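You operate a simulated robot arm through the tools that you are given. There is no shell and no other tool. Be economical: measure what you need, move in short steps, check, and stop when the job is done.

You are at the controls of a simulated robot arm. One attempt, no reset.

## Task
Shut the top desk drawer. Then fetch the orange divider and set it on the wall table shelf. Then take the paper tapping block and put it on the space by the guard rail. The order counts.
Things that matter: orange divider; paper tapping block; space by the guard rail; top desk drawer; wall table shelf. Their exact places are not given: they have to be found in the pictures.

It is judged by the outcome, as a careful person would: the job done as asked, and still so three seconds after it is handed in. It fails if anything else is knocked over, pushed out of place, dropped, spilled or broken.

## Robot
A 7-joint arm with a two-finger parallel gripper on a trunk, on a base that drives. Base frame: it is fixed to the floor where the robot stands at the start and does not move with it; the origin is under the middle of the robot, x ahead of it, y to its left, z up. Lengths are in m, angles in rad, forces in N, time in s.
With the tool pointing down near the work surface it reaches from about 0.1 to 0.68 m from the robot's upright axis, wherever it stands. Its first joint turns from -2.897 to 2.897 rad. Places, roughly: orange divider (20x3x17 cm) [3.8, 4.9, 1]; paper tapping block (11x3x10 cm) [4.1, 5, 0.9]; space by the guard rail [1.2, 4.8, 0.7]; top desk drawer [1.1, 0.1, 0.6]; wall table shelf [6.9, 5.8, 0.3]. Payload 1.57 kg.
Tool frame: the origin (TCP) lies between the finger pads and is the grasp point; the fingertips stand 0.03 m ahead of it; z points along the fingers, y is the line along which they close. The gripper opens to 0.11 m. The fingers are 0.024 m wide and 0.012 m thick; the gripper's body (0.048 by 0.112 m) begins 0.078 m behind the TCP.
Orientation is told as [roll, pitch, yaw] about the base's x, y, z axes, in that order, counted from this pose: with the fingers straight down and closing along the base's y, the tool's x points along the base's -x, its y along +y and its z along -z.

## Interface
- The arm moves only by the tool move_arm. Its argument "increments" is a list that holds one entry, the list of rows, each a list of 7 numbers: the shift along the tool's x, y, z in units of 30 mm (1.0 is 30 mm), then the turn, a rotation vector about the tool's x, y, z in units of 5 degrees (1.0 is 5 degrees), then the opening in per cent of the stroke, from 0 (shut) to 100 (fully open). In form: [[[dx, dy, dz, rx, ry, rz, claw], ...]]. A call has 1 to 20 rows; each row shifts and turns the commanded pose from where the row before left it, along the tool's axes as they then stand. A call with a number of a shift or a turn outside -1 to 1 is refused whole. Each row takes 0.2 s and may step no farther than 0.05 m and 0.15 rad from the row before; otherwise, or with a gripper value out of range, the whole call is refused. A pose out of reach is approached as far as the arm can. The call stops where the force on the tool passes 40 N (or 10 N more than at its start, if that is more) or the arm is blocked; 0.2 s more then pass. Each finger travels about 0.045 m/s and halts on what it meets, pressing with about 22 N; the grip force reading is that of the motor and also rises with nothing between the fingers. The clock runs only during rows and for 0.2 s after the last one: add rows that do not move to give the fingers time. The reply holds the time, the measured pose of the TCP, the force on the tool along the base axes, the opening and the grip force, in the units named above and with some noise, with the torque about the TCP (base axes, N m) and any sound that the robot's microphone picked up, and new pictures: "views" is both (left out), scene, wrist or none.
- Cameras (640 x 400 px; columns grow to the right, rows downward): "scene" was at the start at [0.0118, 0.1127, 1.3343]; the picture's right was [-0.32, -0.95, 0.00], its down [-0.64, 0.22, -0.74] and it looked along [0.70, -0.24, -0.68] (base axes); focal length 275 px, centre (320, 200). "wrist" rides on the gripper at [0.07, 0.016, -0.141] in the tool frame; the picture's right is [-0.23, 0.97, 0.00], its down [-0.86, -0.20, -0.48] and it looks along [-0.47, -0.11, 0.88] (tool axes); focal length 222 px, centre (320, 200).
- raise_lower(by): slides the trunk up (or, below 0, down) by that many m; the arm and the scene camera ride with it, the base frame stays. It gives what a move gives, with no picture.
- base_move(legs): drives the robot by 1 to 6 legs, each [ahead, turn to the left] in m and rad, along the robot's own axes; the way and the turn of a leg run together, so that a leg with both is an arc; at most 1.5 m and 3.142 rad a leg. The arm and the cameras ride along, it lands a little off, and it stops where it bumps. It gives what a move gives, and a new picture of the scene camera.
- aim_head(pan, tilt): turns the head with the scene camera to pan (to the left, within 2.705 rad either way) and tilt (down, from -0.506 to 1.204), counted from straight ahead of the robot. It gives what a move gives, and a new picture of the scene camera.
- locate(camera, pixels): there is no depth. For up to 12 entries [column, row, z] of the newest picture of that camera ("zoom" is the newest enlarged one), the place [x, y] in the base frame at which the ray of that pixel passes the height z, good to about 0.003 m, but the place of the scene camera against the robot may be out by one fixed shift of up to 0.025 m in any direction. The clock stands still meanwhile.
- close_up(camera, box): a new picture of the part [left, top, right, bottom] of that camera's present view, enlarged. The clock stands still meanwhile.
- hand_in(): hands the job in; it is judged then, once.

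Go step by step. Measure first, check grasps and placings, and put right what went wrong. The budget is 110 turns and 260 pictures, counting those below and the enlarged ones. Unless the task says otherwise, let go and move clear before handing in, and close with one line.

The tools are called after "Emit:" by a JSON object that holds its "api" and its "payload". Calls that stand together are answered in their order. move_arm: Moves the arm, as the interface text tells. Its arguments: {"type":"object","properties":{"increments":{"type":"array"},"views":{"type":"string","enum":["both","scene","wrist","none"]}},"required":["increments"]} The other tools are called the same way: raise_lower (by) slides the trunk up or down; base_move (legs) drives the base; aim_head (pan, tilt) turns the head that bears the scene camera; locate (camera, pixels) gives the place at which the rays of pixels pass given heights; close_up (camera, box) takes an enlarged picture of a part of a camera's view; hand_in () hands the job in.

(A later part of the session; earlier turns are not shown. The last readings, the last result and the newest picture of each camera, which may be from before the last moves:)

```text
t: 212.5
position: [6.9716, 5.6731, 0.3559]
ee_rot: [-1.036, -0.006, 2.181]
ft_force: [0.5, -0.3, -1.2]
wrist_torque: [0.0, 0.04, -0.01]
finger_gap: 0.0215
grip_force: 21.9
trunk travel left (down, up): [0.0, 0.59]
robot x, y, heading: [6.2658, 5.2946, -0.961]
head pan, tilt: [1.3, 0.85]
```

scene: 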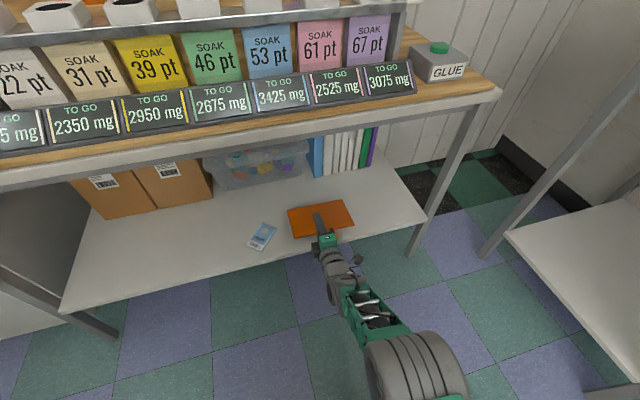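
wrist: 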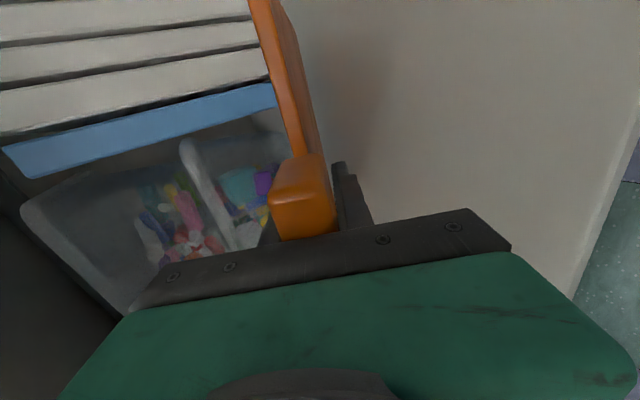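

Emit:
{"api": "move_arm", "payload": {"increments": [[[0, 0.09, 0.05, 0, 0, 0, 0], [0, 0.09, 0.05, 0, 0, 0, 0], [0, 0.09, 0.05, 0, 0, 0, 0], [0, 0.09, 0.05, 0, 0, 0, 0], [0, 0, 0, 0, 0, 0, 0]]], "views": "wrist"}}

```text
t: 213.7
position: [6.971, 5.6725, 0.3447]
ee_rot: [-1.04, -0.008, 2.18]
ft_force: [-1.2, -2.1, 8.5]
wrist_torque: [0.14, -0.6, -0.01]
finger_gap: 0.0225
grip_force: 21.4
trunk travel left (down, up): [0.0, 0.59]
robot x, y, heading: [6.2626, 5.294, -0.958]
head pan, tilt: [1.3, 0.85]
```

wrist: 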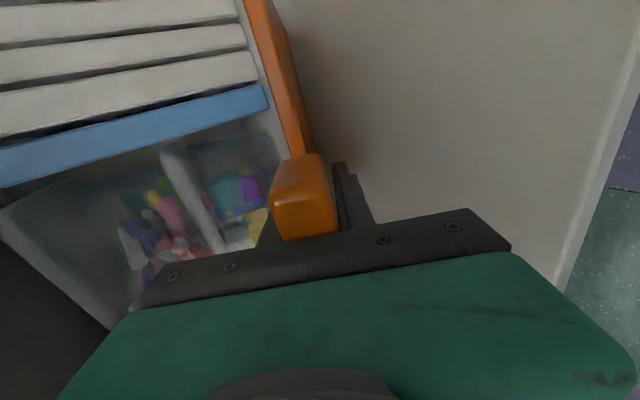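

Far edge is on the shelf (8.5 N). Opening moderately so the lower finger sinks and the plate follows, then checking.

Emit:
{"api": "move_arm", "payload": {"increments": [[[0, 0, 0, 0, 0, 0, 25], [0, 0, 0, 0, 0, 0, 32], [0, 0, 0, 0, 0, 0, 40], [0, 0, 0, 0, 0, 0, 46], [0, 0, 0, 0, 0, 0, 46]]], "views": "wrist"}}

Emit:
{"api": "close_up", "payload": {"camera": "scene", "box": [240, 150, 400, 270]}}

```text
t: 214.9
position: [6.9705, 5.6711, 0.3439]
ee_rot: [-1.039, -0.006, 2.178]
ft_force: [2.5, 2.3, 4.5]
wrist_torque: [0.06, -0.2, 0.04]
finger_gap: 0.0462
grip_force: 0.1
trunk travel left (down, up): [0.0, 0.59]
robot x, y, heading: [6.26, 5.2945, -0.957]
head pan, tilt: [1.3, 0.85]
```

wrist: 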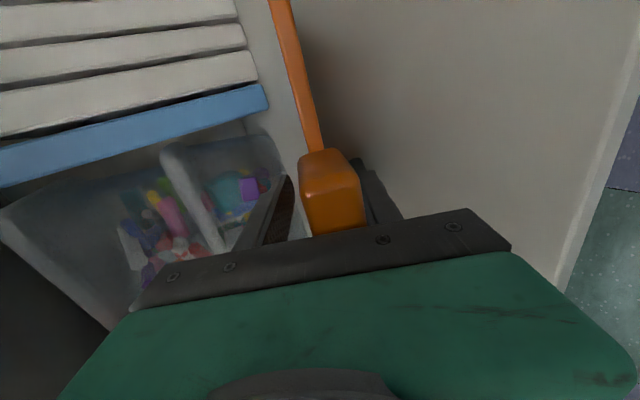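

```text
3.33 times, centred on (320, 210) of scene
```

zoom: 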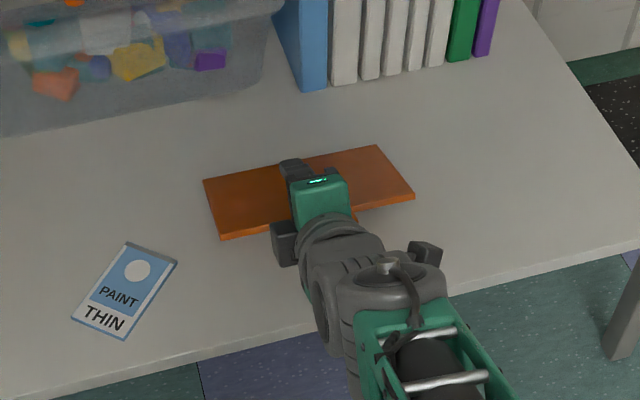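

The plate followed the lower finger down and rests on it. Withdrawing horizontally by 2 cm and checking whether the plate stays.

Emit:
{"api": "move_arm", "payload": {"increments": [[[0, 0.17, -0.29, 0, 0, 0, 46], [0, 0.17, -0.29, 0, 0, 0, 46], [0, 0, 0, 0, 0, 0, 46]]], "views": "wrist"}}

Emit:
{"api": "close_up", "payload": {"camera": "scene", "box": [240, 150, 400, 270]}}

```text
t: 215.7
position: [6.9528, 5.6613, 0.3455]
ee_rot: [-1.039, -0.006, 2.179]
ft_force: [3.3, 1.8, 6.2]
wrist_torque: [0.08, -0.27, 0.02]
finger_gap: 0.0446
grip_force: 0.0
trunk travel left (down, up): [0.0, 0.59]
robot x, y, heading: [6.2597, 5.2928, -0.956]
head pan, tilt: [1.3, 0.85]
```

wrist: 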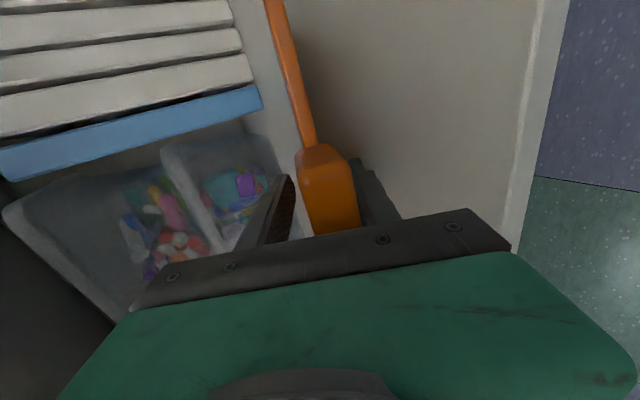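

```text
3.33 times, centred on (320, 210) of scene
```

zoom: 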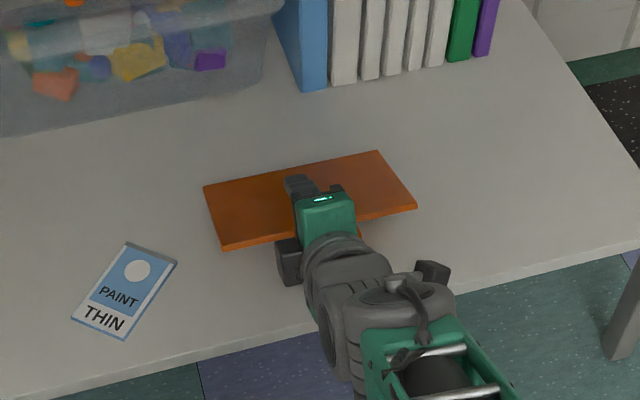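

It works: the hand moved 2 cm, the plate's far edge only a few millimetres. Continuing 4 cm back.

Emit:
{"api": "move_arm", "payload": {"increments": [[[0, 0.17, -0.29, 0, 0, 0, 46], [0, 0.17, -0.29, 0, 0, 0, 46], [0, 0.17, -0.29, 0, 0, 0, 46], [0, 0.17, -0.29, 0, 0, 0, 46], [0, 0, 0, 0, 0, 0, 46]]], "views": "wrist"}}

Emit:
{"api": "close_up", "payload": {"camera": "scene", "box": [240, 150, 400, 270]}}

```text
t: 216.9
position: [6.9196, 5.6382, 0.3441]
ee_rot: [-1.04, -0.006, 2.179]
ft_force: [2.5, 2.3, 5.0]
wrist_torque: [0.05, -0.2, 0.05]
finger_gap: 0.0449
grip_force: 0.0
trunk travel left (down, up): [0.0, 0.59]
robot x, y, heading: [6.2629, 5.2963, -0.953]
head pan, tilt: [1.3, 0.85]
```

wrist: 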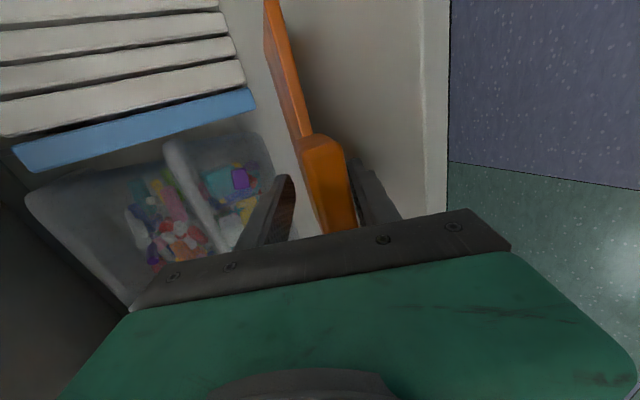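

```text
3.33 times, centred on (320, 210) of scene
```

zoom: 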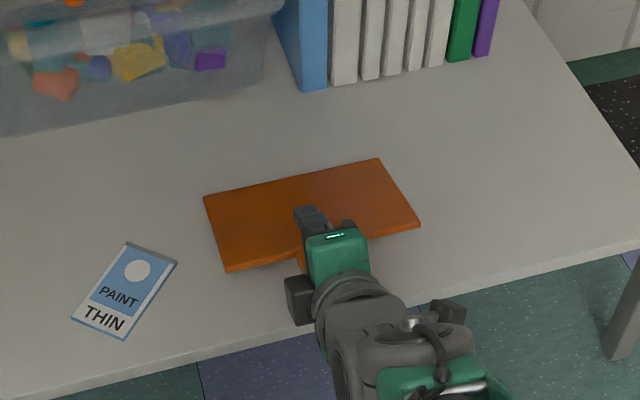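

Still mostly staying put and lowering. Another 4 cm.

Emit:
{"api": "move_arm", "payload": {"increments": [[[0, 0.17, -0.29, 0, 0, 0, 46], [0, 0.17, -0.29, 0, 0, 0, 46], [0, 0.17, -0.29, 0, 0, 0, 46], [0, 0.17, -0.29, 0, 0, 0, 46], [0, 0, 0, 0, 0, 0, 46]]], "views": "wrist"}}

Emit:
{"api": "close_up", "payload": {"camera": "scene", "box": [240, 150, 400, 270]}}

```text
t: 218.1
position: [6.8854, 5.616, 0.3449]
ee_rot: [-1.036, -0.007, 2.179]
ft_force: [2.7, 2.7, 6.7]
wrist_torque: [0.07, -0.25, 0.01]
finger_gap: 0.0442
grip_force: 0.1
trunk travel left (down, up): [0.0, 0.59]
robot x, y, heading: [6.2645, 5.2912, -0.952]
head pan, tilt: [1.3, 0.85]
```

wrist: 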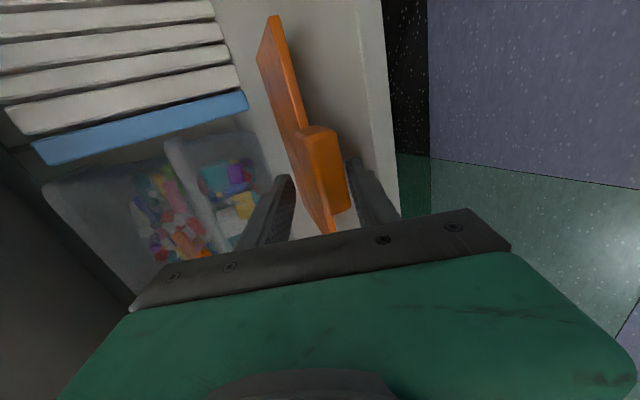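

```text
3.33 times, centred on (320, 210) of scene
```

zoom: 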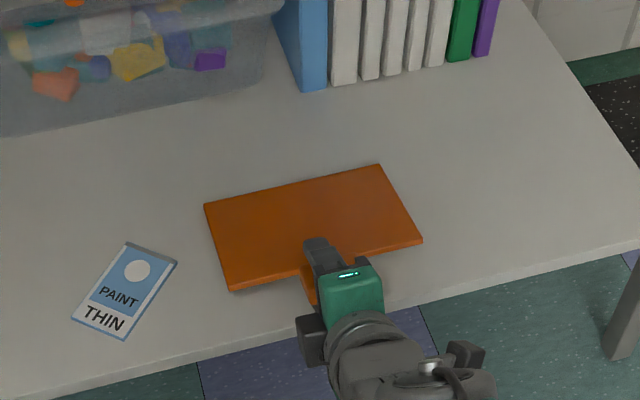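

Nearly out. Another 4 cm back should free the grip.

Emit:
{"api": "move_arm", "payload": {"increments": [[[0, 0.17, -0.29, 0, 0, 0, 46], [0, 0.17, -0.29, 0, 0, 0, 46], [0, 0.17, -0.29, 0, 0, 0, 46], [0, 0.17, -0.29, 0, 0, 0, 46], [0, 0, 0, 0, 0, 0, 46]]], "views": "wrist"}}

Emit:
{"api": "close_up", "payload": {"camera": "scene", "box": [240, 150, 400, 270]}}

```text
t: 219.3
position: [6.8537, 5.5935, 0.3447]
ee_rot: [-1.037, -0.01, 2.18]
ft_force: [0.2, -0.7, 0.8]
wrist_torque: [-0.02, 0.0, 0.0]
finger_gap: 0.0505
grip_force: 0.0
trunk travel left (down, up): [0.0, 0.59]
robot x, y, heading: [6.2653, 5.297, -0.955]
head pan, tilt: [1.3, 0.85]
```

wrist: 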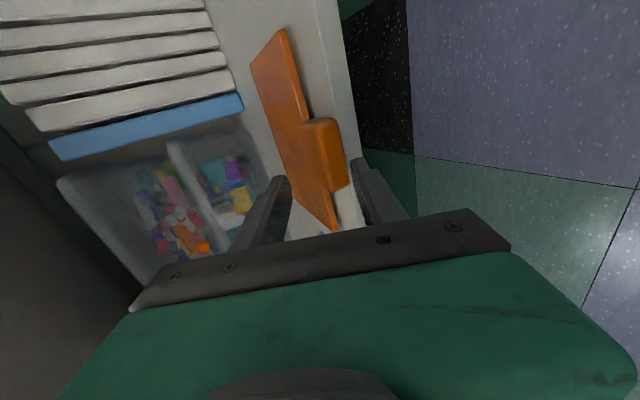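

```text
3.33 times, centred on (320, 210) of scene
```

zoom: 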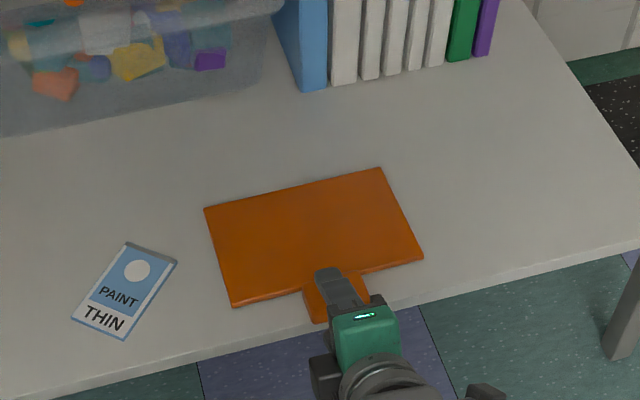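

The plate now lies free on the shelf (0 N), with the grip end just at the edge. I'll back out, close the fingers, lower slightly and push it about 4 cm further in.

Emit:
{"api": "move_arm", "payload": {"increments": [[[0, 0.51, -0.86, 0, 0, 0, 46], [0, 0.51, -0.86, 0, 0, 0, 46], [0, 0.1, -0.17, 0, 0, 0, 0], [0, 0.57, 0.34, 0, 0, 0, 0], [0, 0, 0, 0, 0, 0, 0], [0, 0, 0, 0, 0, 0, 0], [0, 0, 0, 0, 0, 0, 0]]], "views": "wrist"}}

Emit:
{"api": "close_up", "payload": {"camera": "scene", "box": [240, 150, 400, 270]}}

```text
t: 220.9
position: [6.7981, 5.5552, 0.3235]
ee_rot: [-1.036, -0.008, 2.18]
ft_force: [-0.8, -0.2, -0.1]
wrist_torque: [-0.03, 0.01, -0.01]
finger_gap: 0.0001
grip_force: 21.2
trunk travel left (down, up): [0.0, 0.59]
robot x, y, heading: [6.2619, 5.292, -0.956]
head pan, tilt: [1.3, 0.85]
```

wrist: 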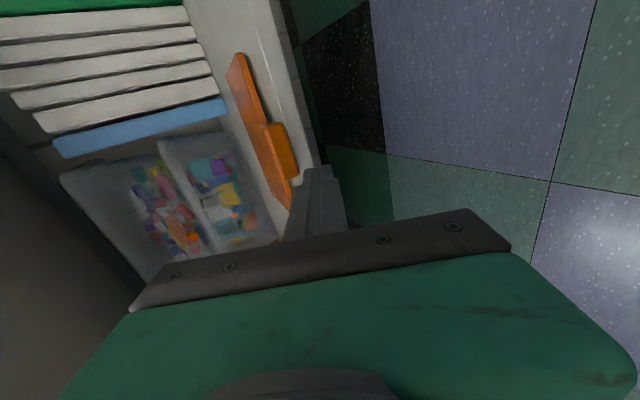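

```text
3.33 times, centred on (320, 210) of scene
```

zoom: 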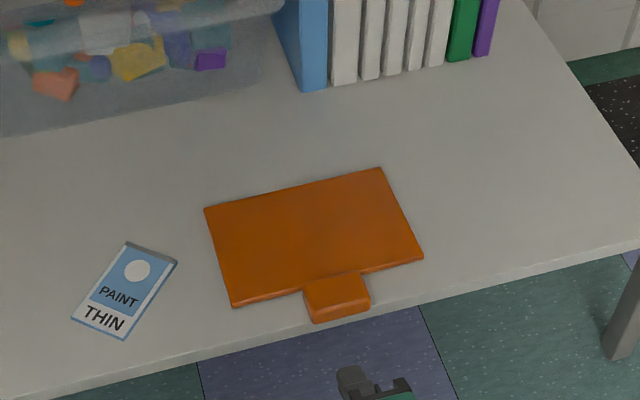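

It lies neatly on the shelf; the grip end reaches the edge. Pushing it inwards ~3–4 cm.

Emit:
{"api": "move_arm", "payload": {"increments": [[[0, -0.51, 0.86, 0, 0, 0, 0], [0, -0.25, 0.43, 0, 0, 0, 0], [0, -0.25, 0.43, 0, 0, 0, 0], [0, -0.25, 0.43, 0, 0, 0, 0], [0, -0.25, 0.43, 0, 0, 0, 0], [0, -0.25, 0.43, 0, 0, 0, 0], [0, 0, 0, 0, 0, 0, 0]]], "views": "wrist"}}

Emit:
{"api": "close_up", "payload": {"camera": "scene", "box": [240, 150, 400, 270]}}

```text
t: 222.5
position: [6.8848, 5.6131, 0.3245]
ee_rot: [-1.037, -0.007, 2.179]
ft_force: [-1.8, -0.8, 1.8]
wrist_torque: [0.02, 0.01, 0.02]
finger_gap: 0.0
grip_force: 21.4
trunk travel left (down, up): [0.0, 0.59]
robot x, y, heading: [6.2593, 5.2903, -0.958]
head pan, tilt: [1.3, 0.85]
```

wrist: 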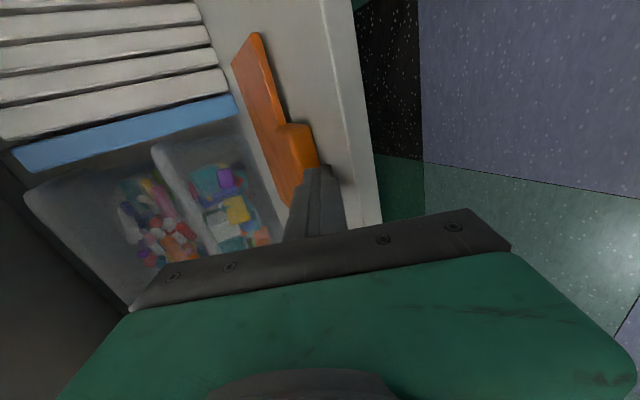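

```text
3.33 times, centred on (320, 210) of scene
```

zoom: 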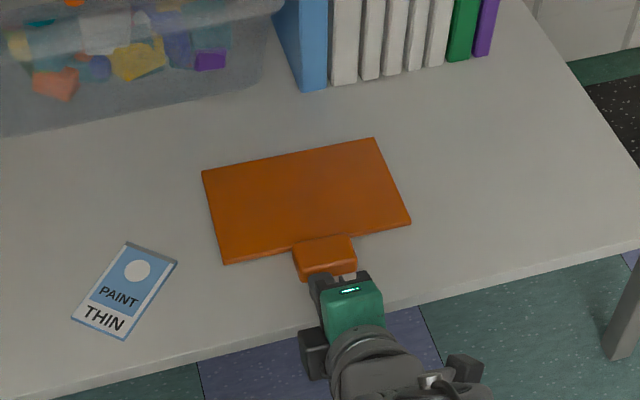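

The divider lies fully on the shelf, a few centimetres in. Withdrawing the hand, raising it a bit and bringing it back to vertical.

Emit:
{"api": "move_arm", "payload": {"increments": [[[0, 0.51, -0.86, 0, 0, 0, 0], [0, 0.51, -0.86, 0, 0, 0, 0], [0, 0.51, -0.86, 0, 0, 0, 0], [0, 0.51, -0.86, 0, 0, 0, 0], [0, 0.51, -0.86, 0, 0, 0, 0], [0, 0.51, -0.86, 0, 0, 0, 0], [0, -0.86, -0.51, 0, 0, 0, 0], [0, -0.86, -0.51, 0, 0, 0, 0], [0, -0.86, -0.51, 0, 0, 0, 0], [0, -0.86, -0.51, 0, 0, 0, 0], [0, 0, 0, -1, 0, 0, 0], [0, 0, 0, -1, 0, 0, 0], [0, 0, 0, -1, 0, 0, 0], [0, 0, 0, -1, 0, 0, 0], [0, 0, 0, -1, 0, 0, 0], [0, 0, 0, -1, 0, 0, 0]]], "views": "scene"}}

Emit:
{"api": "close_up", "payload": {"camera": "scene", "box": [200, 130, 460, 310]}}

```text
t: 225.9
position: [6.7379, 5.5108, 0.443]
ee_rot: [-0.513, -0.008, 2.178]
ft_force: [-0.5, -0.1, -0.8]
wrist_torque: [0.03, 0.01, -0.02]
finger_gap: 0.0001
grip_force: 21.4
trunk travel left (down, up): [0.0, 0.59]
robot x, y, heading: [6.2626, 5.2966, -0.96]
head pan, tilt: [1.3, 0.85]
```

scene: 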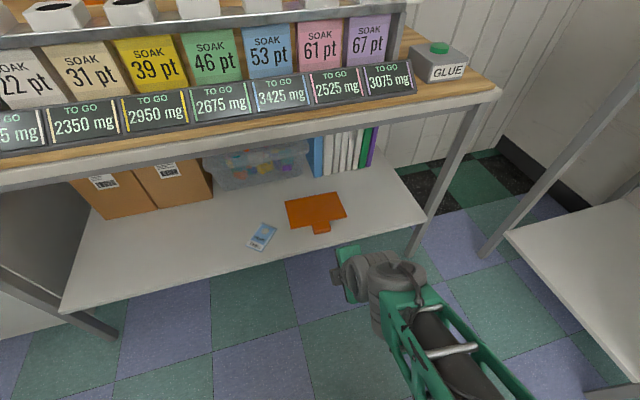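

```text
2.22 times, centred on (330, 220) of scene
```

zoom: 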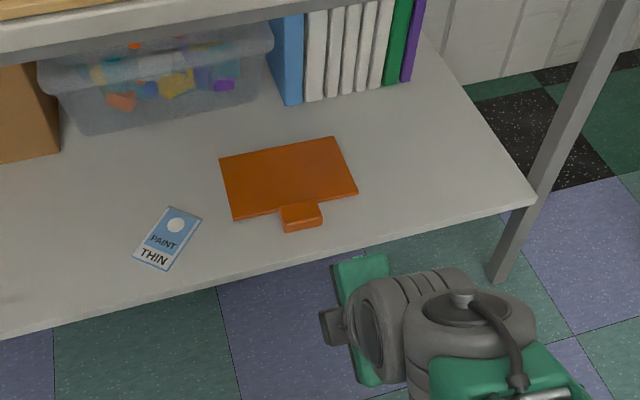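

The divider is on the shelf and untouched. I'll untilt fully, turn the hand back, raise the trunk, and swing the arm forward again.

Emit:
{"api": "move_arm", "payload": {"increments": [[[0, 0, 0, -1, 0, 0, 0], [0, 0, 0, -1, 0, 0, 0], [0, 0, 0, -1, 0, 0, 0], [0, 0, 0, -1, 0, 0, 0], [0, 0, 0, -1, 0, 0, 0], [0, 0, 0, -0.85, 0, 0, 0], [0, 0, 0, 0, 0, 1, 0], [0, 0, 0, 0, 0, 1, 0], [0, 0, 0, 0, 0, 1, 0], [0, 0, 0, 0, 0, 1, 0], [0, 0, 0, 0, 0, 1, 0], [0, 0, 0, 0, 0, 1, 0], [0, 0, 0, 0, 0, 1, 0], [0, 0, 0, 0, 0, 1, 0], [0, 0, 0, 0, 0, 1, 0], [0, 0, 0, 0, 0, 1, 0], [0, 0, 0, 0, 0, 1, 0], [0, 0, 0, 0, 0, 1, 0], [0, 0, 0, 0, 0, 1, 0], [0, 0, 0, 0, 0, 1, 0]]], "views": "none"}}

Emit:
{"api": "raise_lower", "payload": {"by": 0.56}}

Emit:
{"api": "move_arm", "payload": {"increments": [[[1, -0.3, -0.5, 0, 0, 1, 0], [0, -1, 0, 0, 0, 1, 0], [0, -1, 0, 0, 0, 1, 0], [0, -1, 0, 0, 0, 1, 0], [0, -1, 0, 0, 0, 1, 0], [0, -1, 0, 0, 0, 0.8, 0], [0, -1, 0, 0, 0, 0.8, 0], [0, -1, 0, 0, 0, 0.8, 0], [0, -1, 0, 0, 0, 0.8, 0], [0, -1, 0, 0, 0, 0.8, 0], [0, -1, 0, 0, 0, 0.8, 0], [0, -1, 0, 0, 0, 0.8, 0], [0, -1, 0, 0, 0, 0.8, 0], [0, -1, 0, 0, 0, 0.8, 0], [0, -1, 0, 0, 0, 0.8, 0], [0, -1, 0, 0, 0, 0.8, 0], [0, -1, 0, 0, 0, 0.8, 0], [0, -1, 0, 0, 0, 0.8, 0], [0, -1, 0, 0, 0, 0.8, 0], [0, -1, 0, 0, 0, 0.8, 0]]], "views": "scene"}}

```text
t: 230.1
position: [6.738, 5.5118, 0.4434]
ee_rot: [0.007, -0.004, 0.956]
ft_force: [0.2, -0.3, 0.4]
wrist_torque: [0.0, -0.01, -0.03]
finger_gap: 0.0
grip_force: 21.4
trunk travel left (down, up): [0.0, 0.59]
robot x, y, heading: [6.2609, 5.2962, -0.957]
head pan, tilt: [1.3, 0.85]
```

```text
refused: 0.56 is not a number from -0.4 to 0.4
```

```text
t: 234.3
position: [6.8242, 4.9638, 0.4519]
ee_rot: [0.004, 0.008, -0.528]
ft_force: [0.7, -1.2, -1.4]
wrist_torque: [-0.03, -0.05, -0.02]
finger_gap: 0.0
grip_force: 22.1
trunk travel left (down, up): [0.0, 0.59]
robot x, y, heading: [6.2608, 5.2926, -0.96]
head pan, tilt: [1.3, 0.85]
```

scene: 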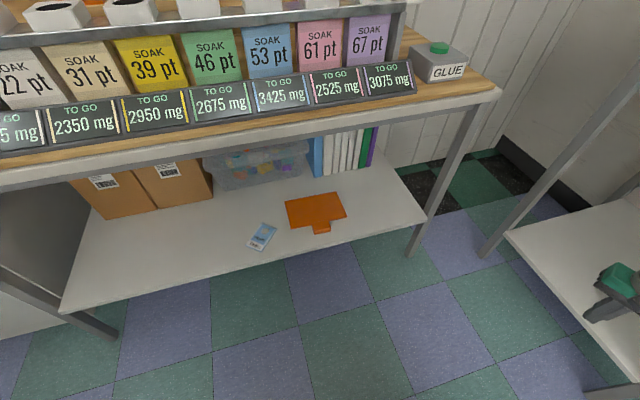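

The trunk raise was refused (limit 0.4), so the swing happened low; no contact was felt, fortunately. I'll draw the hand in first, then raise the trunk in two steps.

Emit:
{"api": "move_arm", "payload": {"increments": [[[1, 0, 0, 0, 0, 0, 0], [1, 0, 0, 0, 0, 0, 0], [1, 0, 0, 0, 0, 0, 0], [1, 0, 0, 0, 0, 0, 0], [1, -0.5, 0, 0, 0, 0.5, 0], [0, -1, 0, 0, 0, 1, 0], [0, -1, 0, 0, 0, 1, 0], [0, 0, 0, 0, 0, 0, 0]]], "views": "none"}}

Emit:
{"api": "raise_lower", "payload": {"by": 0.4}}

Emit:
{"api": "raise_lower", "payload": {"by": 0.16}}

Emit:
{"api": "aim_head", "payload": {"pan": 0.0, "tilt": 0.7}}

```text
t: 236.1
position: [6.6505, 4.976, 0.454]
ee_rot: [0.005, 0.006, -0.744]
ft_force: [0.2, -0.3, 0.1]
wrist_torque: [0.0, 0.02, -0.01]
finger_gap: 0.0
grip_force: 21.5
trunk travel left (down, up): [0.0, 0.59]
robot x, y, heading: [6.2627, 5.296, -0.959]
head pan, tilt: [1.3, 0.85]
```

```text
t: 239.9
position: [6.6505, 4.9768, 0.8528]
ee_rot: [0.004, 0.008, -0.743]
ft_force: [0.4, 0.0, 0.8]
wrist_torque: [0.05, 0.02, -0.01]
finger_gap: 0.0
grip_force: 20.8
trunk travel left (down, up): [-0.4, 0.19]
robot x, y, heading: [6.2609, 5.2964, -0.958]
head pan, tilt: [1.3, 0.85]
```

```text
t: 241.8
position: [6.6502, 4.9753, 1.0144]
ee_rot: [0.005, 0.006, -0.744]
ft_force: [0.0, -0.7, -0.5]
wrist_torque: [0.01, -0.02, 0.02]
finger_gap: 0.0002
grip_force: 21.5
trunk travel left (down, up): [-0.56, 0.03]
robot x, y, heading: [6.2652, 5.2906, -0.961]
head pan, tilt: [1.3, 0.85]
```

```text
t: 243.2
position: [6.6501, 4.9781, 1.0149]
ee_rot: [0.006, 0.006, -0.744]
ft_force: [0.5, 0.3, 0.6]
wrist_torque: [0.01, -0.01, 0.01]
finger_gap: 0.0
grip_force: 21.6
trunk travel left (down, up): [-0.56, 0.03]
robot x, y, heading: [6.2616, 5.2944, -0.955]
head pan, tilt: [0.0, 0.7]
```

scene: 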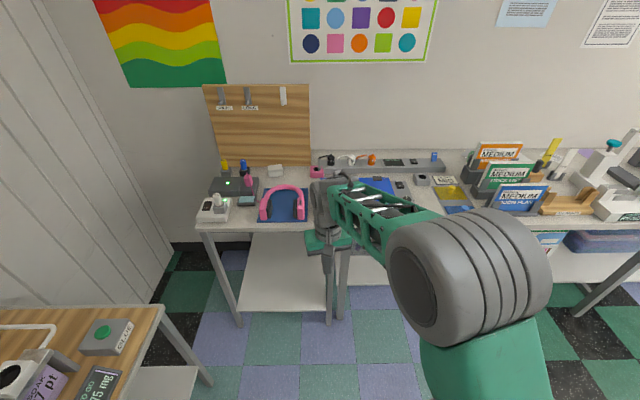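

All clear. I'll lift and draw in the hand, then reverse out along the same way I came (aisle, then left aisle).

Emit:
{"api": "move_arm", "payload": {"increments": [[[1, 0, -1, 0, 0, 0, 0], [1, 0, -1, 0, 0, 0, 0], [1, 0, -1, 0, 0, 0, 0], [0, -0.5, -1, 0, 0, 0.8, 0], [0, -0.5, -1, 0, 0, 0.8, 0], [0, -0.5, -1, 0, 0, 0.8, 0], [0, -0.5, 0, 0, 0, 0, 0]]], "views": "none"}}

Emit:
{"api": "base_move", "payload": {"legs": [[-1.45, 0], [0, 0.785], [-0.5, 0], [0, 0.785], [-1.5, 0]]}}

```text
t: 244.8
position: [6.5388, 4.997, 1.1936]
ee_rot: [0.004, 0.01, -0.955]
ft_force: [1.2, 0.7, -0.4]
wrist_torque: [0.05, -0.02, 0.02]
finger_gap: 0.0002
grip_force: 21.3
trunk travel left (down, up): [-0.56, 0.03]
robot x, y, heading: [6.2613, 5.2917, -0.961]
head pan, tilt: [0.0, 0.7]
```

```text
t: 265.7
position: [3.9826, 6.0097, 1.1939]
ee_rot: [0.002, 0.006, 0.563]
ft_force: [-0.9, -0.3, 0.9]
wrist_torque: [-0.03, 0.0, -0.02]
finger_gap: 0.0002
grip_force: 21.4
trunk travel left (down, up): [-0.56, 0.03]
robot x, y, heading: [3.6695, 5.7461, 0.555]
head pan, tilt: [0.0, 0.7]
```

scene: 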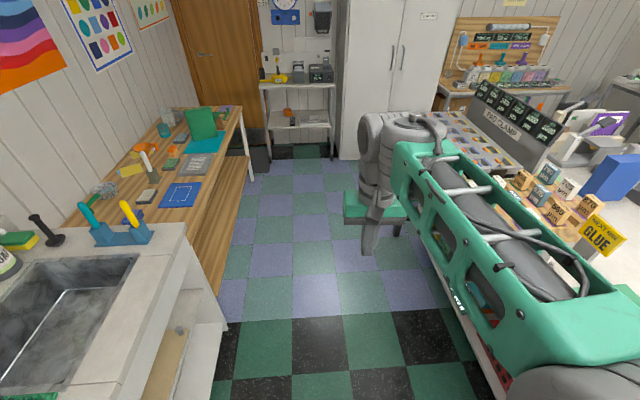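

Robot is at u≈6.30 in the left aisle. Reversing 0.25 m, turning to face the table, and looking.

Emit:
{"api": "base_move", "payload": {"legs": [[-0.25, 0], [0, -1.525]]}}

Emit:
{"api": "aim_head", "payload": {"pan": 0.0, "tilt": 0.9}}

Emit:
{"api": "close_up", "payload": {"camera": "scene", "box": [200, 120, 440, 300]}}

```text
t: 271.2
position: [3.7328, 5.3174, 1.1938]
ee_rot: [0.003, 0.007, -0.955]
ft_force: [0.5, 0.4, -0.2]
wrist_torque: [-0.02, 0.01, 0.01]
finger_gap: 0.0002
grip_force: 21.6
trunk travel left (down, up): [-0.56, 0.03]
robot x, y, heading: [3.456, 5.6179, -0.96]
head pan, tilt: [0.0, 0.7]
```

scene: 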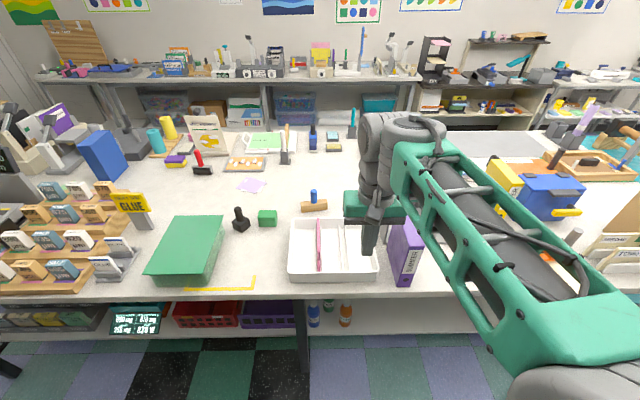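

```text
t: 272.0
position: [3.7325, 5.3193, 1.1931]
ee_rot: [0.004, 0.009, -0.956]
ft_force: [0.4, 0.7, -0.2]
wrist_torque: [-0.01, -0.05, 0.02]
finger_gap: 0.0003
grip_force: 21.5
trunk travel left (down, up): [-0.56, 0.03]
robot x, y, heading: [3.4549, 5.616, -0.96]
head pan, tilt: [0.0, 0.901]
```

scene: 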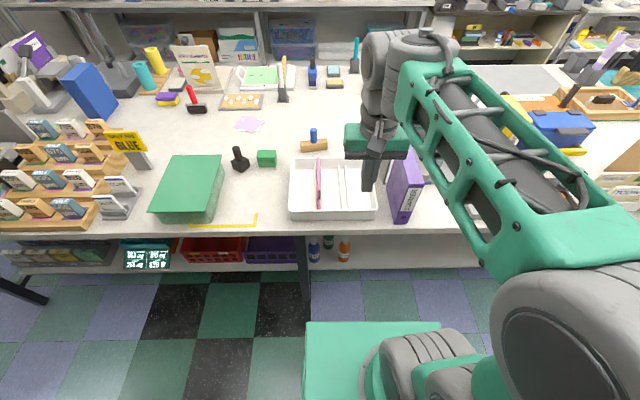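

```text
2.22 times, centred on (320, 210) of scene
```

zoom: 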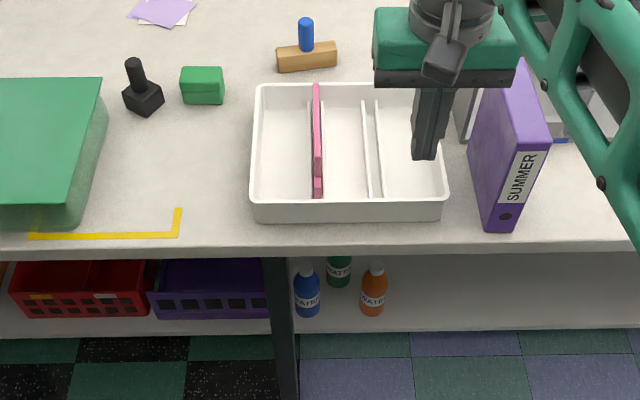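

Locating the block, its knob, and the neighbours (black stamp, green block), plus the table leg.

Emit:
{"api": "locate", "payload": {"camera": "scene", "pixels": [[314, 130, 0.96], [314, 147, 0.88], [302, 148, 0.88], [327, 146, 0.88], [240, 165, 0.88], [267, 158, 0.88], [303, 298, 0.0], [303, 235, 0.83], [372, 232, 0.85], [312, 322, 0.25]]}}

Emit:
{"api": "close_up", "payload": {"camera": "scene", "box": [280, 115, 350, 165]}}

```text
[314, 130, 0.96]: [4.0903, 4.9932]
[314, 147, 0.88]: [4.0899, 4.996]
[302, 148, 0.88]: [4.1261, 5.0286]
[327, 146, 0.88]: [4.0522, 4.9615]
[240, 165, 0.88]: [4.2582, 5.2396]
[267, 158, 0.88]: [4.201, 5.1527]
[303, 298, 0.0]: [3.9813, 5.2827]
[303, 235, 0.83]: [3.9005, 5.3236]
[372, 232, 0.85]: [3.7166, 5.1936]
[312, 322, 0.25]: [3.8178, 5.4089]
```

```text
8.00 times, centred on (315, 140) of scene
```

zoom: 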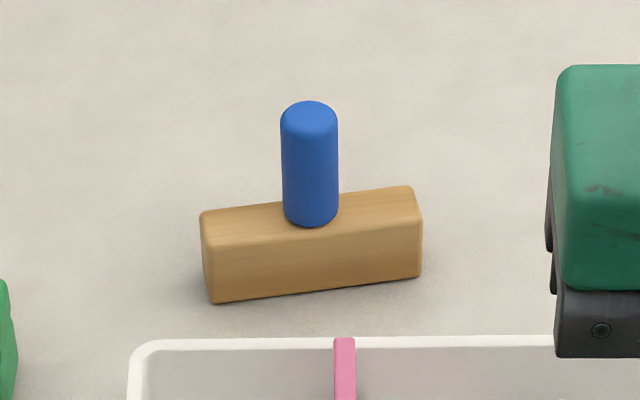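

The block (wood base with blue knob, true position ≈ (4.11,5.01)) is clear of others. Creeping 0.24 m forward for reach; the table leg is beside, not ahead of, the platform.

Emit:
{"api": "base_move", "payload": {"legs": [[0.24, 0]]}}

Emit:
{"api": "move_arm", "payload": {"increments": [[[-1, 0.6, 0, 0, 0, 0, 60], [-1, 0.6, 0, 0, 0, 0, 60], [-1, 0.6, 0, 0, 0, 0, 60], [-1, 0.6, 0, 0, 0, 0, 60], [-1, 0.6, 0, 0, 0, 0, 60], [-0.5, 0.6, 0, 0, 0, 0, 60], [0, 0.6, 0, 0, 0, 0, 60], [0, 0, 0, 0, 0, 0, 60]]]}}

```text
t: 273.7
position: [3.8695, 5.1217, 1.193]
ee_rot: [0.003, 0.009, -0.956]
ft_force: [0.5, 1.1, 0.8]
wrist_torque: [0.02, 0.03, 0.01]
finger_gap: 0.0
grip_force: 21.4
trunk travel left (down, up): [-0.56, 0.03]
robot x, y, heading: [3.596, 5.4177, -0.964]
head pan, tilt: [0.0, 0.901]
```

scene: 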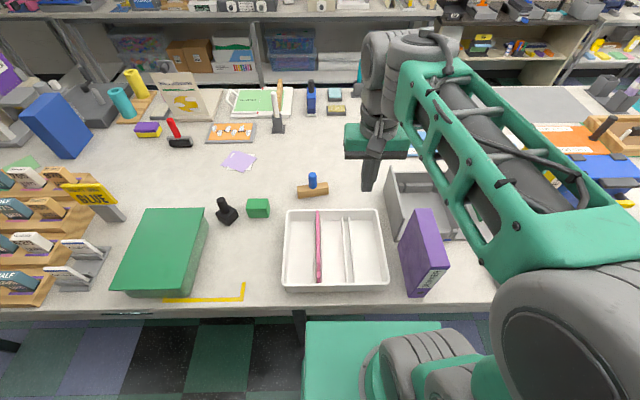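

```text
t: 275.5
position: [4.0665, 5.0613, 1.1937]
ee_rot: [0.003, 0.011, -0.955]
ft_force: [-0.5, -0.2, 0.3]
wrist_torque: [0.01, 0.03, 0.02]
finger_gap: 0.0661
grip_force: 0.0
trunk travel left (down, up): [-0.56, 0.03]
robot x, y, heading: [3.5907, 5.4217, -0.964]
head pan, tilt: [0.0, 0.901]
```

scene: 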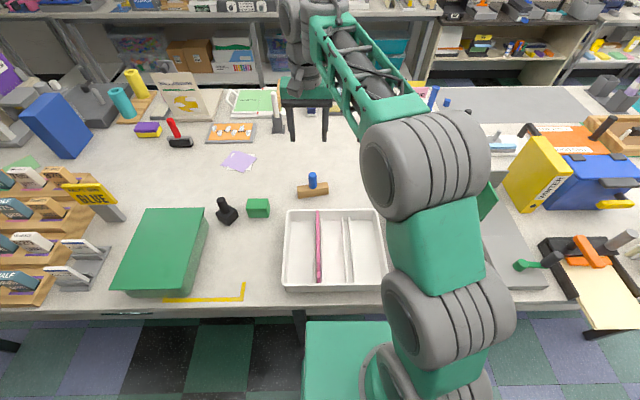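
wrist: 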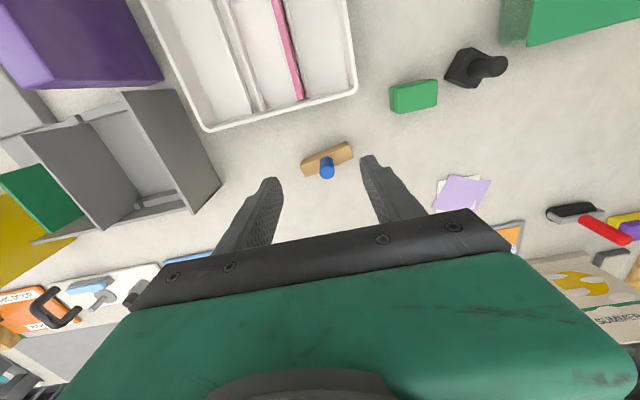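

The hand is nearly above the block: knob at (327,168) in the wrist picture, base ends (303,165) and (352,150). Locating.

Emit:
{"api": "locate", "payload": {"camera": "wrist", "pixels": [[327, 170, 0.95], [327, 170, 0.93], [306, 162, 0.9], [350, 148, 0.9], [325, 161, 0.9]]}}

Emit:
{"api": "close_up", "payload": {"camera": "wrist", "box": [270, 120, 390, 200]}}

```text
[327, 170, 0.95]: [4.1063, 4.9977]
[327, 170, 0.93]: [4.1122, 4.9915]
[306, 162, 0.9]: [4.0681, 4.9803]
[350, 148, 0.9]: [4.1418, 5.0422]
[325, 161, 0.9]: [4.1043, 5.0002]
```

```text
5.00 times, centred on (330, 160) of wrist
```

zoom: 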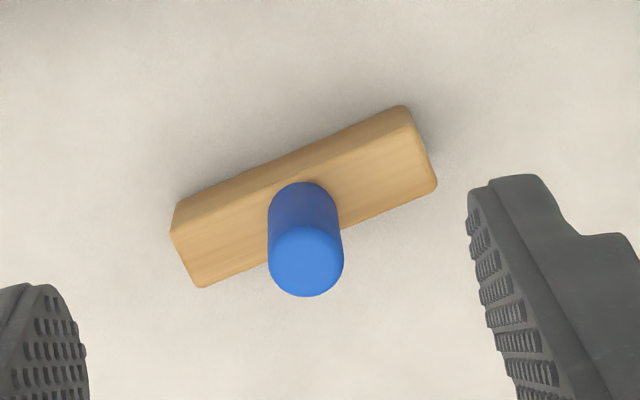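

Knob at about (4.105,5.003). Moving over it and descending to just above grasp height.

Emit:
{"api": "move_arm", "payload": {"increments": [[[-1, 0, 0, 0, 0, -0.5, 60], [-1, 0, 0, 0, 0, -0.4, 60], [-0.32, 0, 0, 0, 0, 0, 60], [0, 0, 1, 0, 0, 0, 60], [0, 0, 1, 0, 0, 0, 60], [0, 0, 1, 0, 0, 0, 60], [0, 0, 1, 0, 0, 0, 60], [0, 0, 1, 0, 0, 0, 60], [0, 0, 1, 0, 0, 0, 60], [0, 0, 0, 0, 0, 0, 60]]], "views": "wrist"}}

Emit:
{"api": "close_up", "payload": {"camera": "wrist", "box": [220, 110, 420, 235]}}

Emit:
{"api": "close_up", "payload": {"camera": "scene", "box": [250, 130, 380, 220]}}

```text
t: 277.7
position: [4.1072, 5.0052, 1.0097]
ee_rot: [0.003, 0.009, -0.879]
ft_force: [-0.2, 1.0, -0.5]
wrist_torque: [0.01, 0.0, -0.01]
finger_gap: 0.0659
grip_force: 0.1
trunk travel left (down, up): [-0.56, 0.03]
robot x, y, heading: [3.593, 5.4178, -0.959]
head pan, tilt: [0.0, 0.901]
```

wrist: 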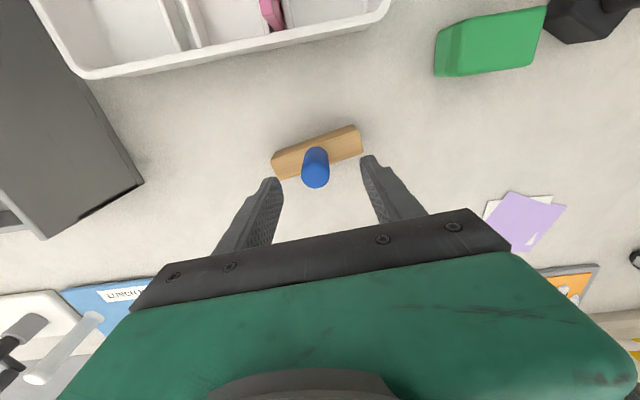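

```text
3.20 times, centred on (320, 172) of wrist
```

zoom: 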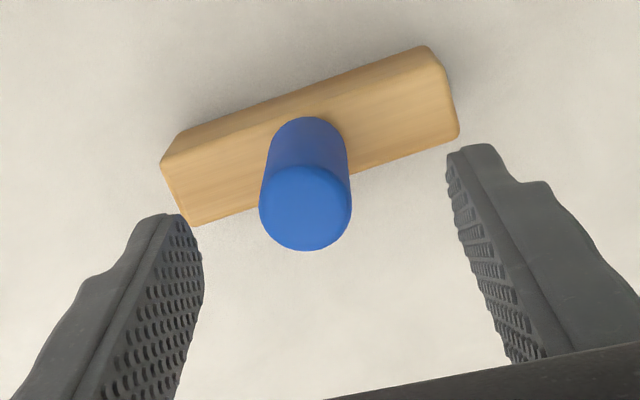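

```text
4.44 times, centred on (315, 175) of scene
```

zoom: 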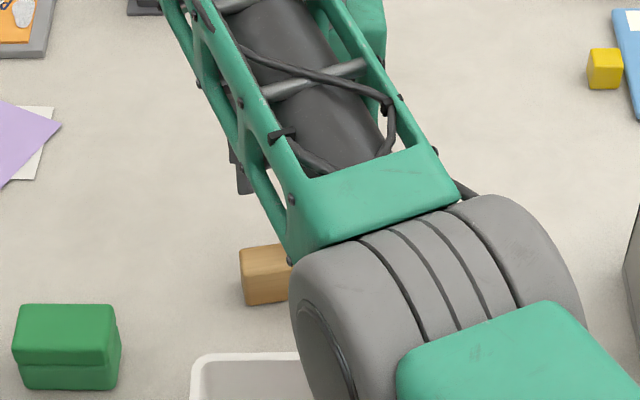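

Emit:
{"api": "locate", "payload": {"camera": "wrist", "pixels": [[315.3, 174, 0.95], [315.3, 174, 0.97], [315.3, 174, 0.93], [316, 153, 0.9]]}}

```text
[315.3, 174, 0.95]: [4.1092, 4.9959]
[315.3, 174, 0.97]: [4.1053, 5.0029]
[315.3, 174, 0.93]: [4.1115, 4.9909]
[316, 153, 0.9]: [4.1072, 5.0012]
```

Knob axis at (4.1065,5.001), top z≈0.965. Small correction, descend to z≈0.942 and close.

Emit:
{"api": "move_arm", "payload": {"increments": [[[-0.13, 0, 0.5, 0, 0, 0, 60], [0, 0, 1, 0, 0, 0, 60], [0, 0, 0.75, 0, 0, 0, 60], [0, 0, 0, 0, 0, 0, 0], [0, 0, 0, 0, 0, 0, 0], [0, 0, 0, 0, 0, 0, 0], [0, 0, 0, 0, 0, 0, 0]]], "views": "wrist"}}

```text
t: 279.3
position: [4.1169, 4.9995, 0.9465]
ee_rot: [0.002, 0.012, -0.877]
ft_force: [0.2, -0.8, -0.4]
wrist_torque: [-0.03, 0.0, -0.02]
finger_gap: 0.0274
grip_force: 22.2
out of reach, approached as far as the arm can: row 3
trunk travel left (down, up): [-0.56, 0.03]
robot x, y, heading: [3.5902, 5.4196, -0.958]
head pan, tilt: [0.0, 0.901]
```

wrist: 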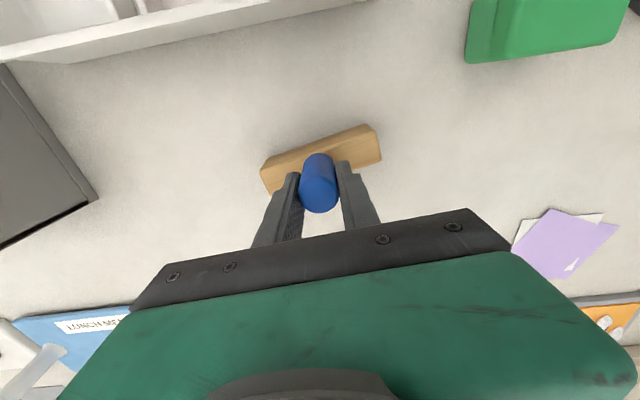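

Knob gripped (27 mm). Lifting slowly and checking.

Emit:
{"api": "move_arm", "payload": {"increments": [[[0.2, 0, -0.5, 0, 0, 0, 0], [0.2, 0, -1, 0, 0, 0, 0], [0.2, 0, -1, 0, 0, 0, 0], [0.5, 0, -1, 0, 0, 0, 0], [0.5, 0, -1, 0, 0, 0, 0], [0.5, 0, -1, 0, 0, 0, 0], [1, 0, -1, 0, 0, 0, 0], [1, 0, -1, 0, 0, 0, 0], [1, 0, -0.5, 0, 0, 0, 0], [0, 0, 0, 0, 0, 0, 0]]], "views": "both"}}

Emit:
{"api": "close_up", "payload": {"camera": "wrist", "box": [220, 90, 420, 235]}}

```text
t: 281.5
position: [4.0186, 5.1134, 1.1877]
ee_rot: [0.004, 0.009, -0.878]
ft_force: [0.1, -0.5, -1.0]
wrist_torque: [0.01, -0.03, 0.06]
finger_gap: 0.0275
grip_force: 21.9
trunk travel left (down, up): [-0.56, 0.03]
robot x, y, heading: [3.5885, 5.4204, -0.963]
head pan, tilt: [0.0, 0.901]
```

scene: 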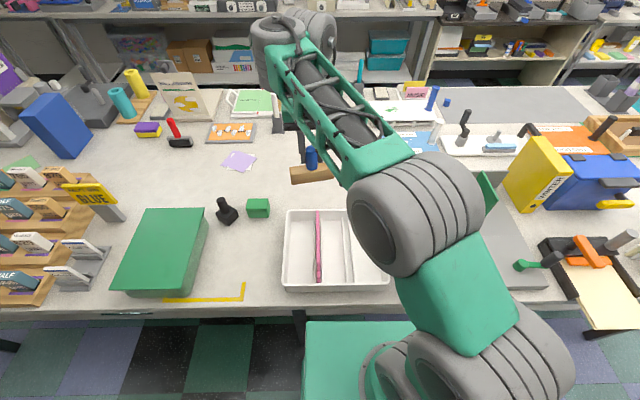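
wrist: 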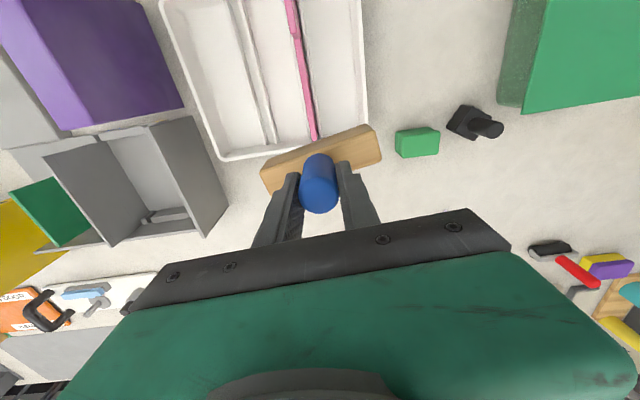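

```text
2.76 times, centred on (320, 162) of wrist
```

zoom: 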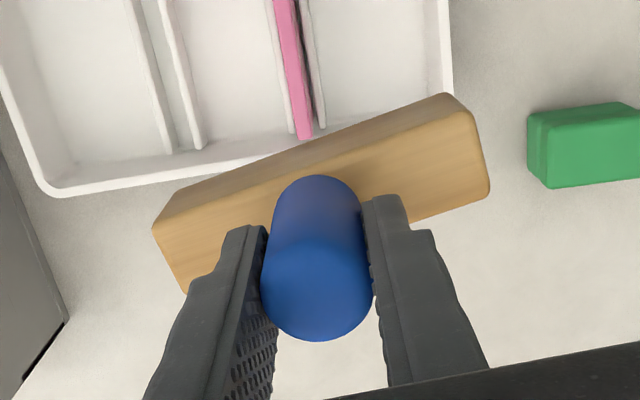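

The block is held well. Drawing it in, reversing, turning right and driving back down the left aisle toward the small table.

Emit:
{"api": "move_arm", "payload": {"increments": [[[1, -0.5, 0, 0, 0, 0, 0], [1, -0.5, 0, 0, 0, 0, 0], [1, -0.5, 0, 0, 0, 0, 0], [1, -0.5, 0, 0, 0, 0, 0]]], "views": "none"}}

Emit:
{"api": "base_move", "payload": {"legs": [[-0.25, 0], [0, -1.57], [1.25, 0]]}}

Emit:
{"api": "aim_head", "payload": {"pan": 0.3, "tilt": 0.6}}

```text
t: 282.5
position: [3.8952, 5.1672, 1.19]
ee_rot: [0.005, 0.007, -0.878]
ft_force: [-0.1, 0.4, -0.3]
wrist_torque: [-0.04, -0.04, 0.03]
finger_gap: 0.0271
grip_force: 22.1
trunk travel left (down, up): [-0.56, 0.03]
robot x, y, heading: [3.5939, 5.4194, -0.962]
head pan, tilt: [0.0, 0.901]
```

```text
t: 294.0
position: [2.216, 4.5744, 1.1893]
ee_rot: [0.004, 0.009, -2.412]
ft_force: [-0.2, 0.0, -1.4]
wrist_torque: [0.01, 0.01, 0.01]
finger_gap: 0.0273
grip_force: 21.8
trunk travel left (down, up): [-0.56, 0.03]
robot x, y, heading: [2.4547, 4.8835, -2.498]
head pan, tilt: [0.0, 0.901]
```

scene: 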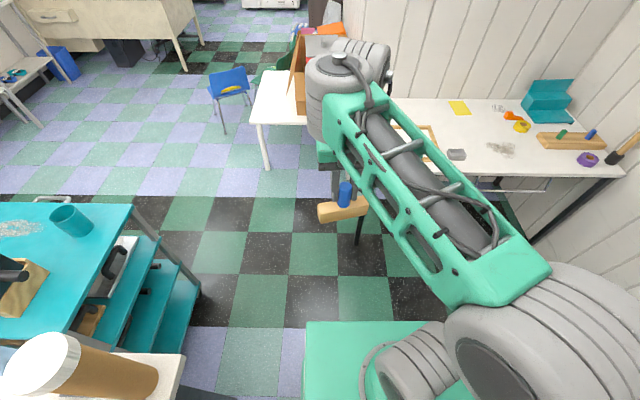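

```text
t: 294.8
position: [2.2153, 4.5742, 1.1899]
ee_rot: [0.003, 0.009, -2.412]
ft_force: [0.4, -1.1, -1.3]
wrist_torque: [0.03, 0.0, -0.01]
finger_gap: 0.0272
grip_force: 21.6
trunk travel left (down, up): [-0.56, 0.03]
robot x, y, heading: [2.4566, 4.8859, -2.497]
head pan, tilt: [0.3, 0.6]
```

scene: 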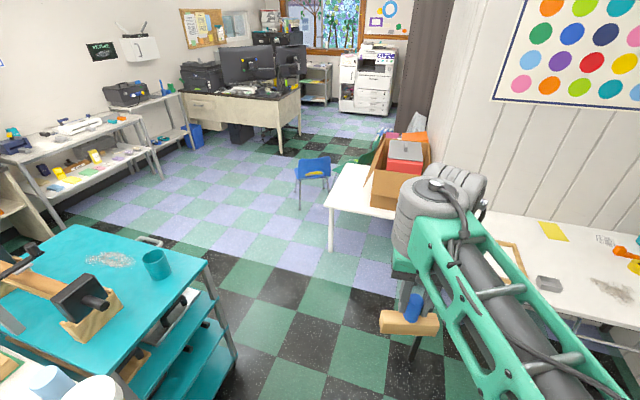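

The small table is ahead right. Aiming at it.

Emit:
{"api": "aim_head", "payload": {"pan": -0.45, "tilt": 0.7}}

Emit:
{"api": "close_up", "payload": {"camera": "scene", "box": [180, 70, 480, 250]}}

```text
t: 295.9
position: [2.2143, 4.5743, 1.1879]
ee_rot: [0.003, 0.008, -2.412]
ft_force: [0.8, -0.8, -1.1]
wrist_torque: [0.03, 0.0, 0.0]
finger_gap: 0.0272
grip_force: 21.7
trunk travel left (down, up): [-0.56, 0.03]
robot x, y, heading: [2.457, 4.8841, -2.496]
head pan, tilt: [-0.45, 0.7]
```

scene: 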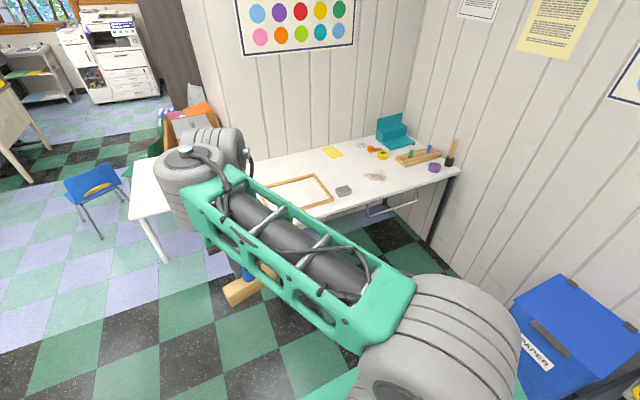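

```text
2.13 times, centred on (330, 160) of scene
```

zoom: 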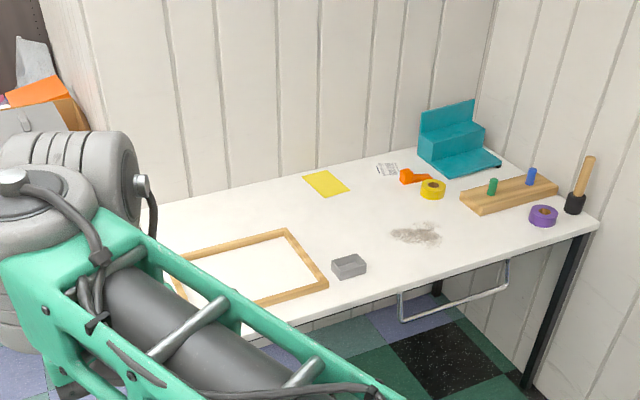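

Locating the features on that table: rail, smudge patch, grey box, yellow note, table edges.

Emit:
{"api": "locate", "payload": {"camera": "zoom", "pixels": [[415, 235, 0.72], [348, 270, 0.72], [600, 225, 0.72], [240, 325, 0.72], [326, 184, 0.72], [250, 262, 0.72], [400, 290, 0.65], [510, 265, 0.65], [432, 190, 0.72], [467, 205, 0.72], [370, 205, 0.72], [500, 160, 0.72]]}}

Emit:
{"api": "close_up", "payload": {"camera": "scene", "box": [310, 120, 470, 230]}}

```text
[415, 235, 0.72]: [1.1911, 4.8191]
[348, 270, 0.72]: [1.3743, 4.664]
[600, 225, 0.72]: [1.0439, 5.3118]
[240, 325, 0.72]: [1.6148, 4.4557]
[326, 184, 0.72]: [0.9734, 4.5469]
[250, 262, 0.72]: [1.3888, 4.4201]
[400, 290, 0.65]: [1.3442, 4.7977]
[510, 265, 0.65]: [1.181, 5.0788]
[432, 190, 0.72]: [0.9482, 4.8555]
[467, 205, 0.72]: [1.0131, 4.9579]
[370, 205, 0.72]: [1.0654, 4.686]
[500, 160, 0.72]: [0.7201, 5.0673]
```

```text
3.64 times, centred on (390, 175) of scene
```

zoom: 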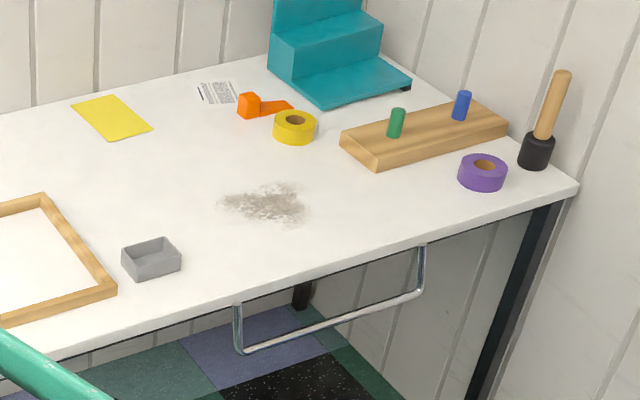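

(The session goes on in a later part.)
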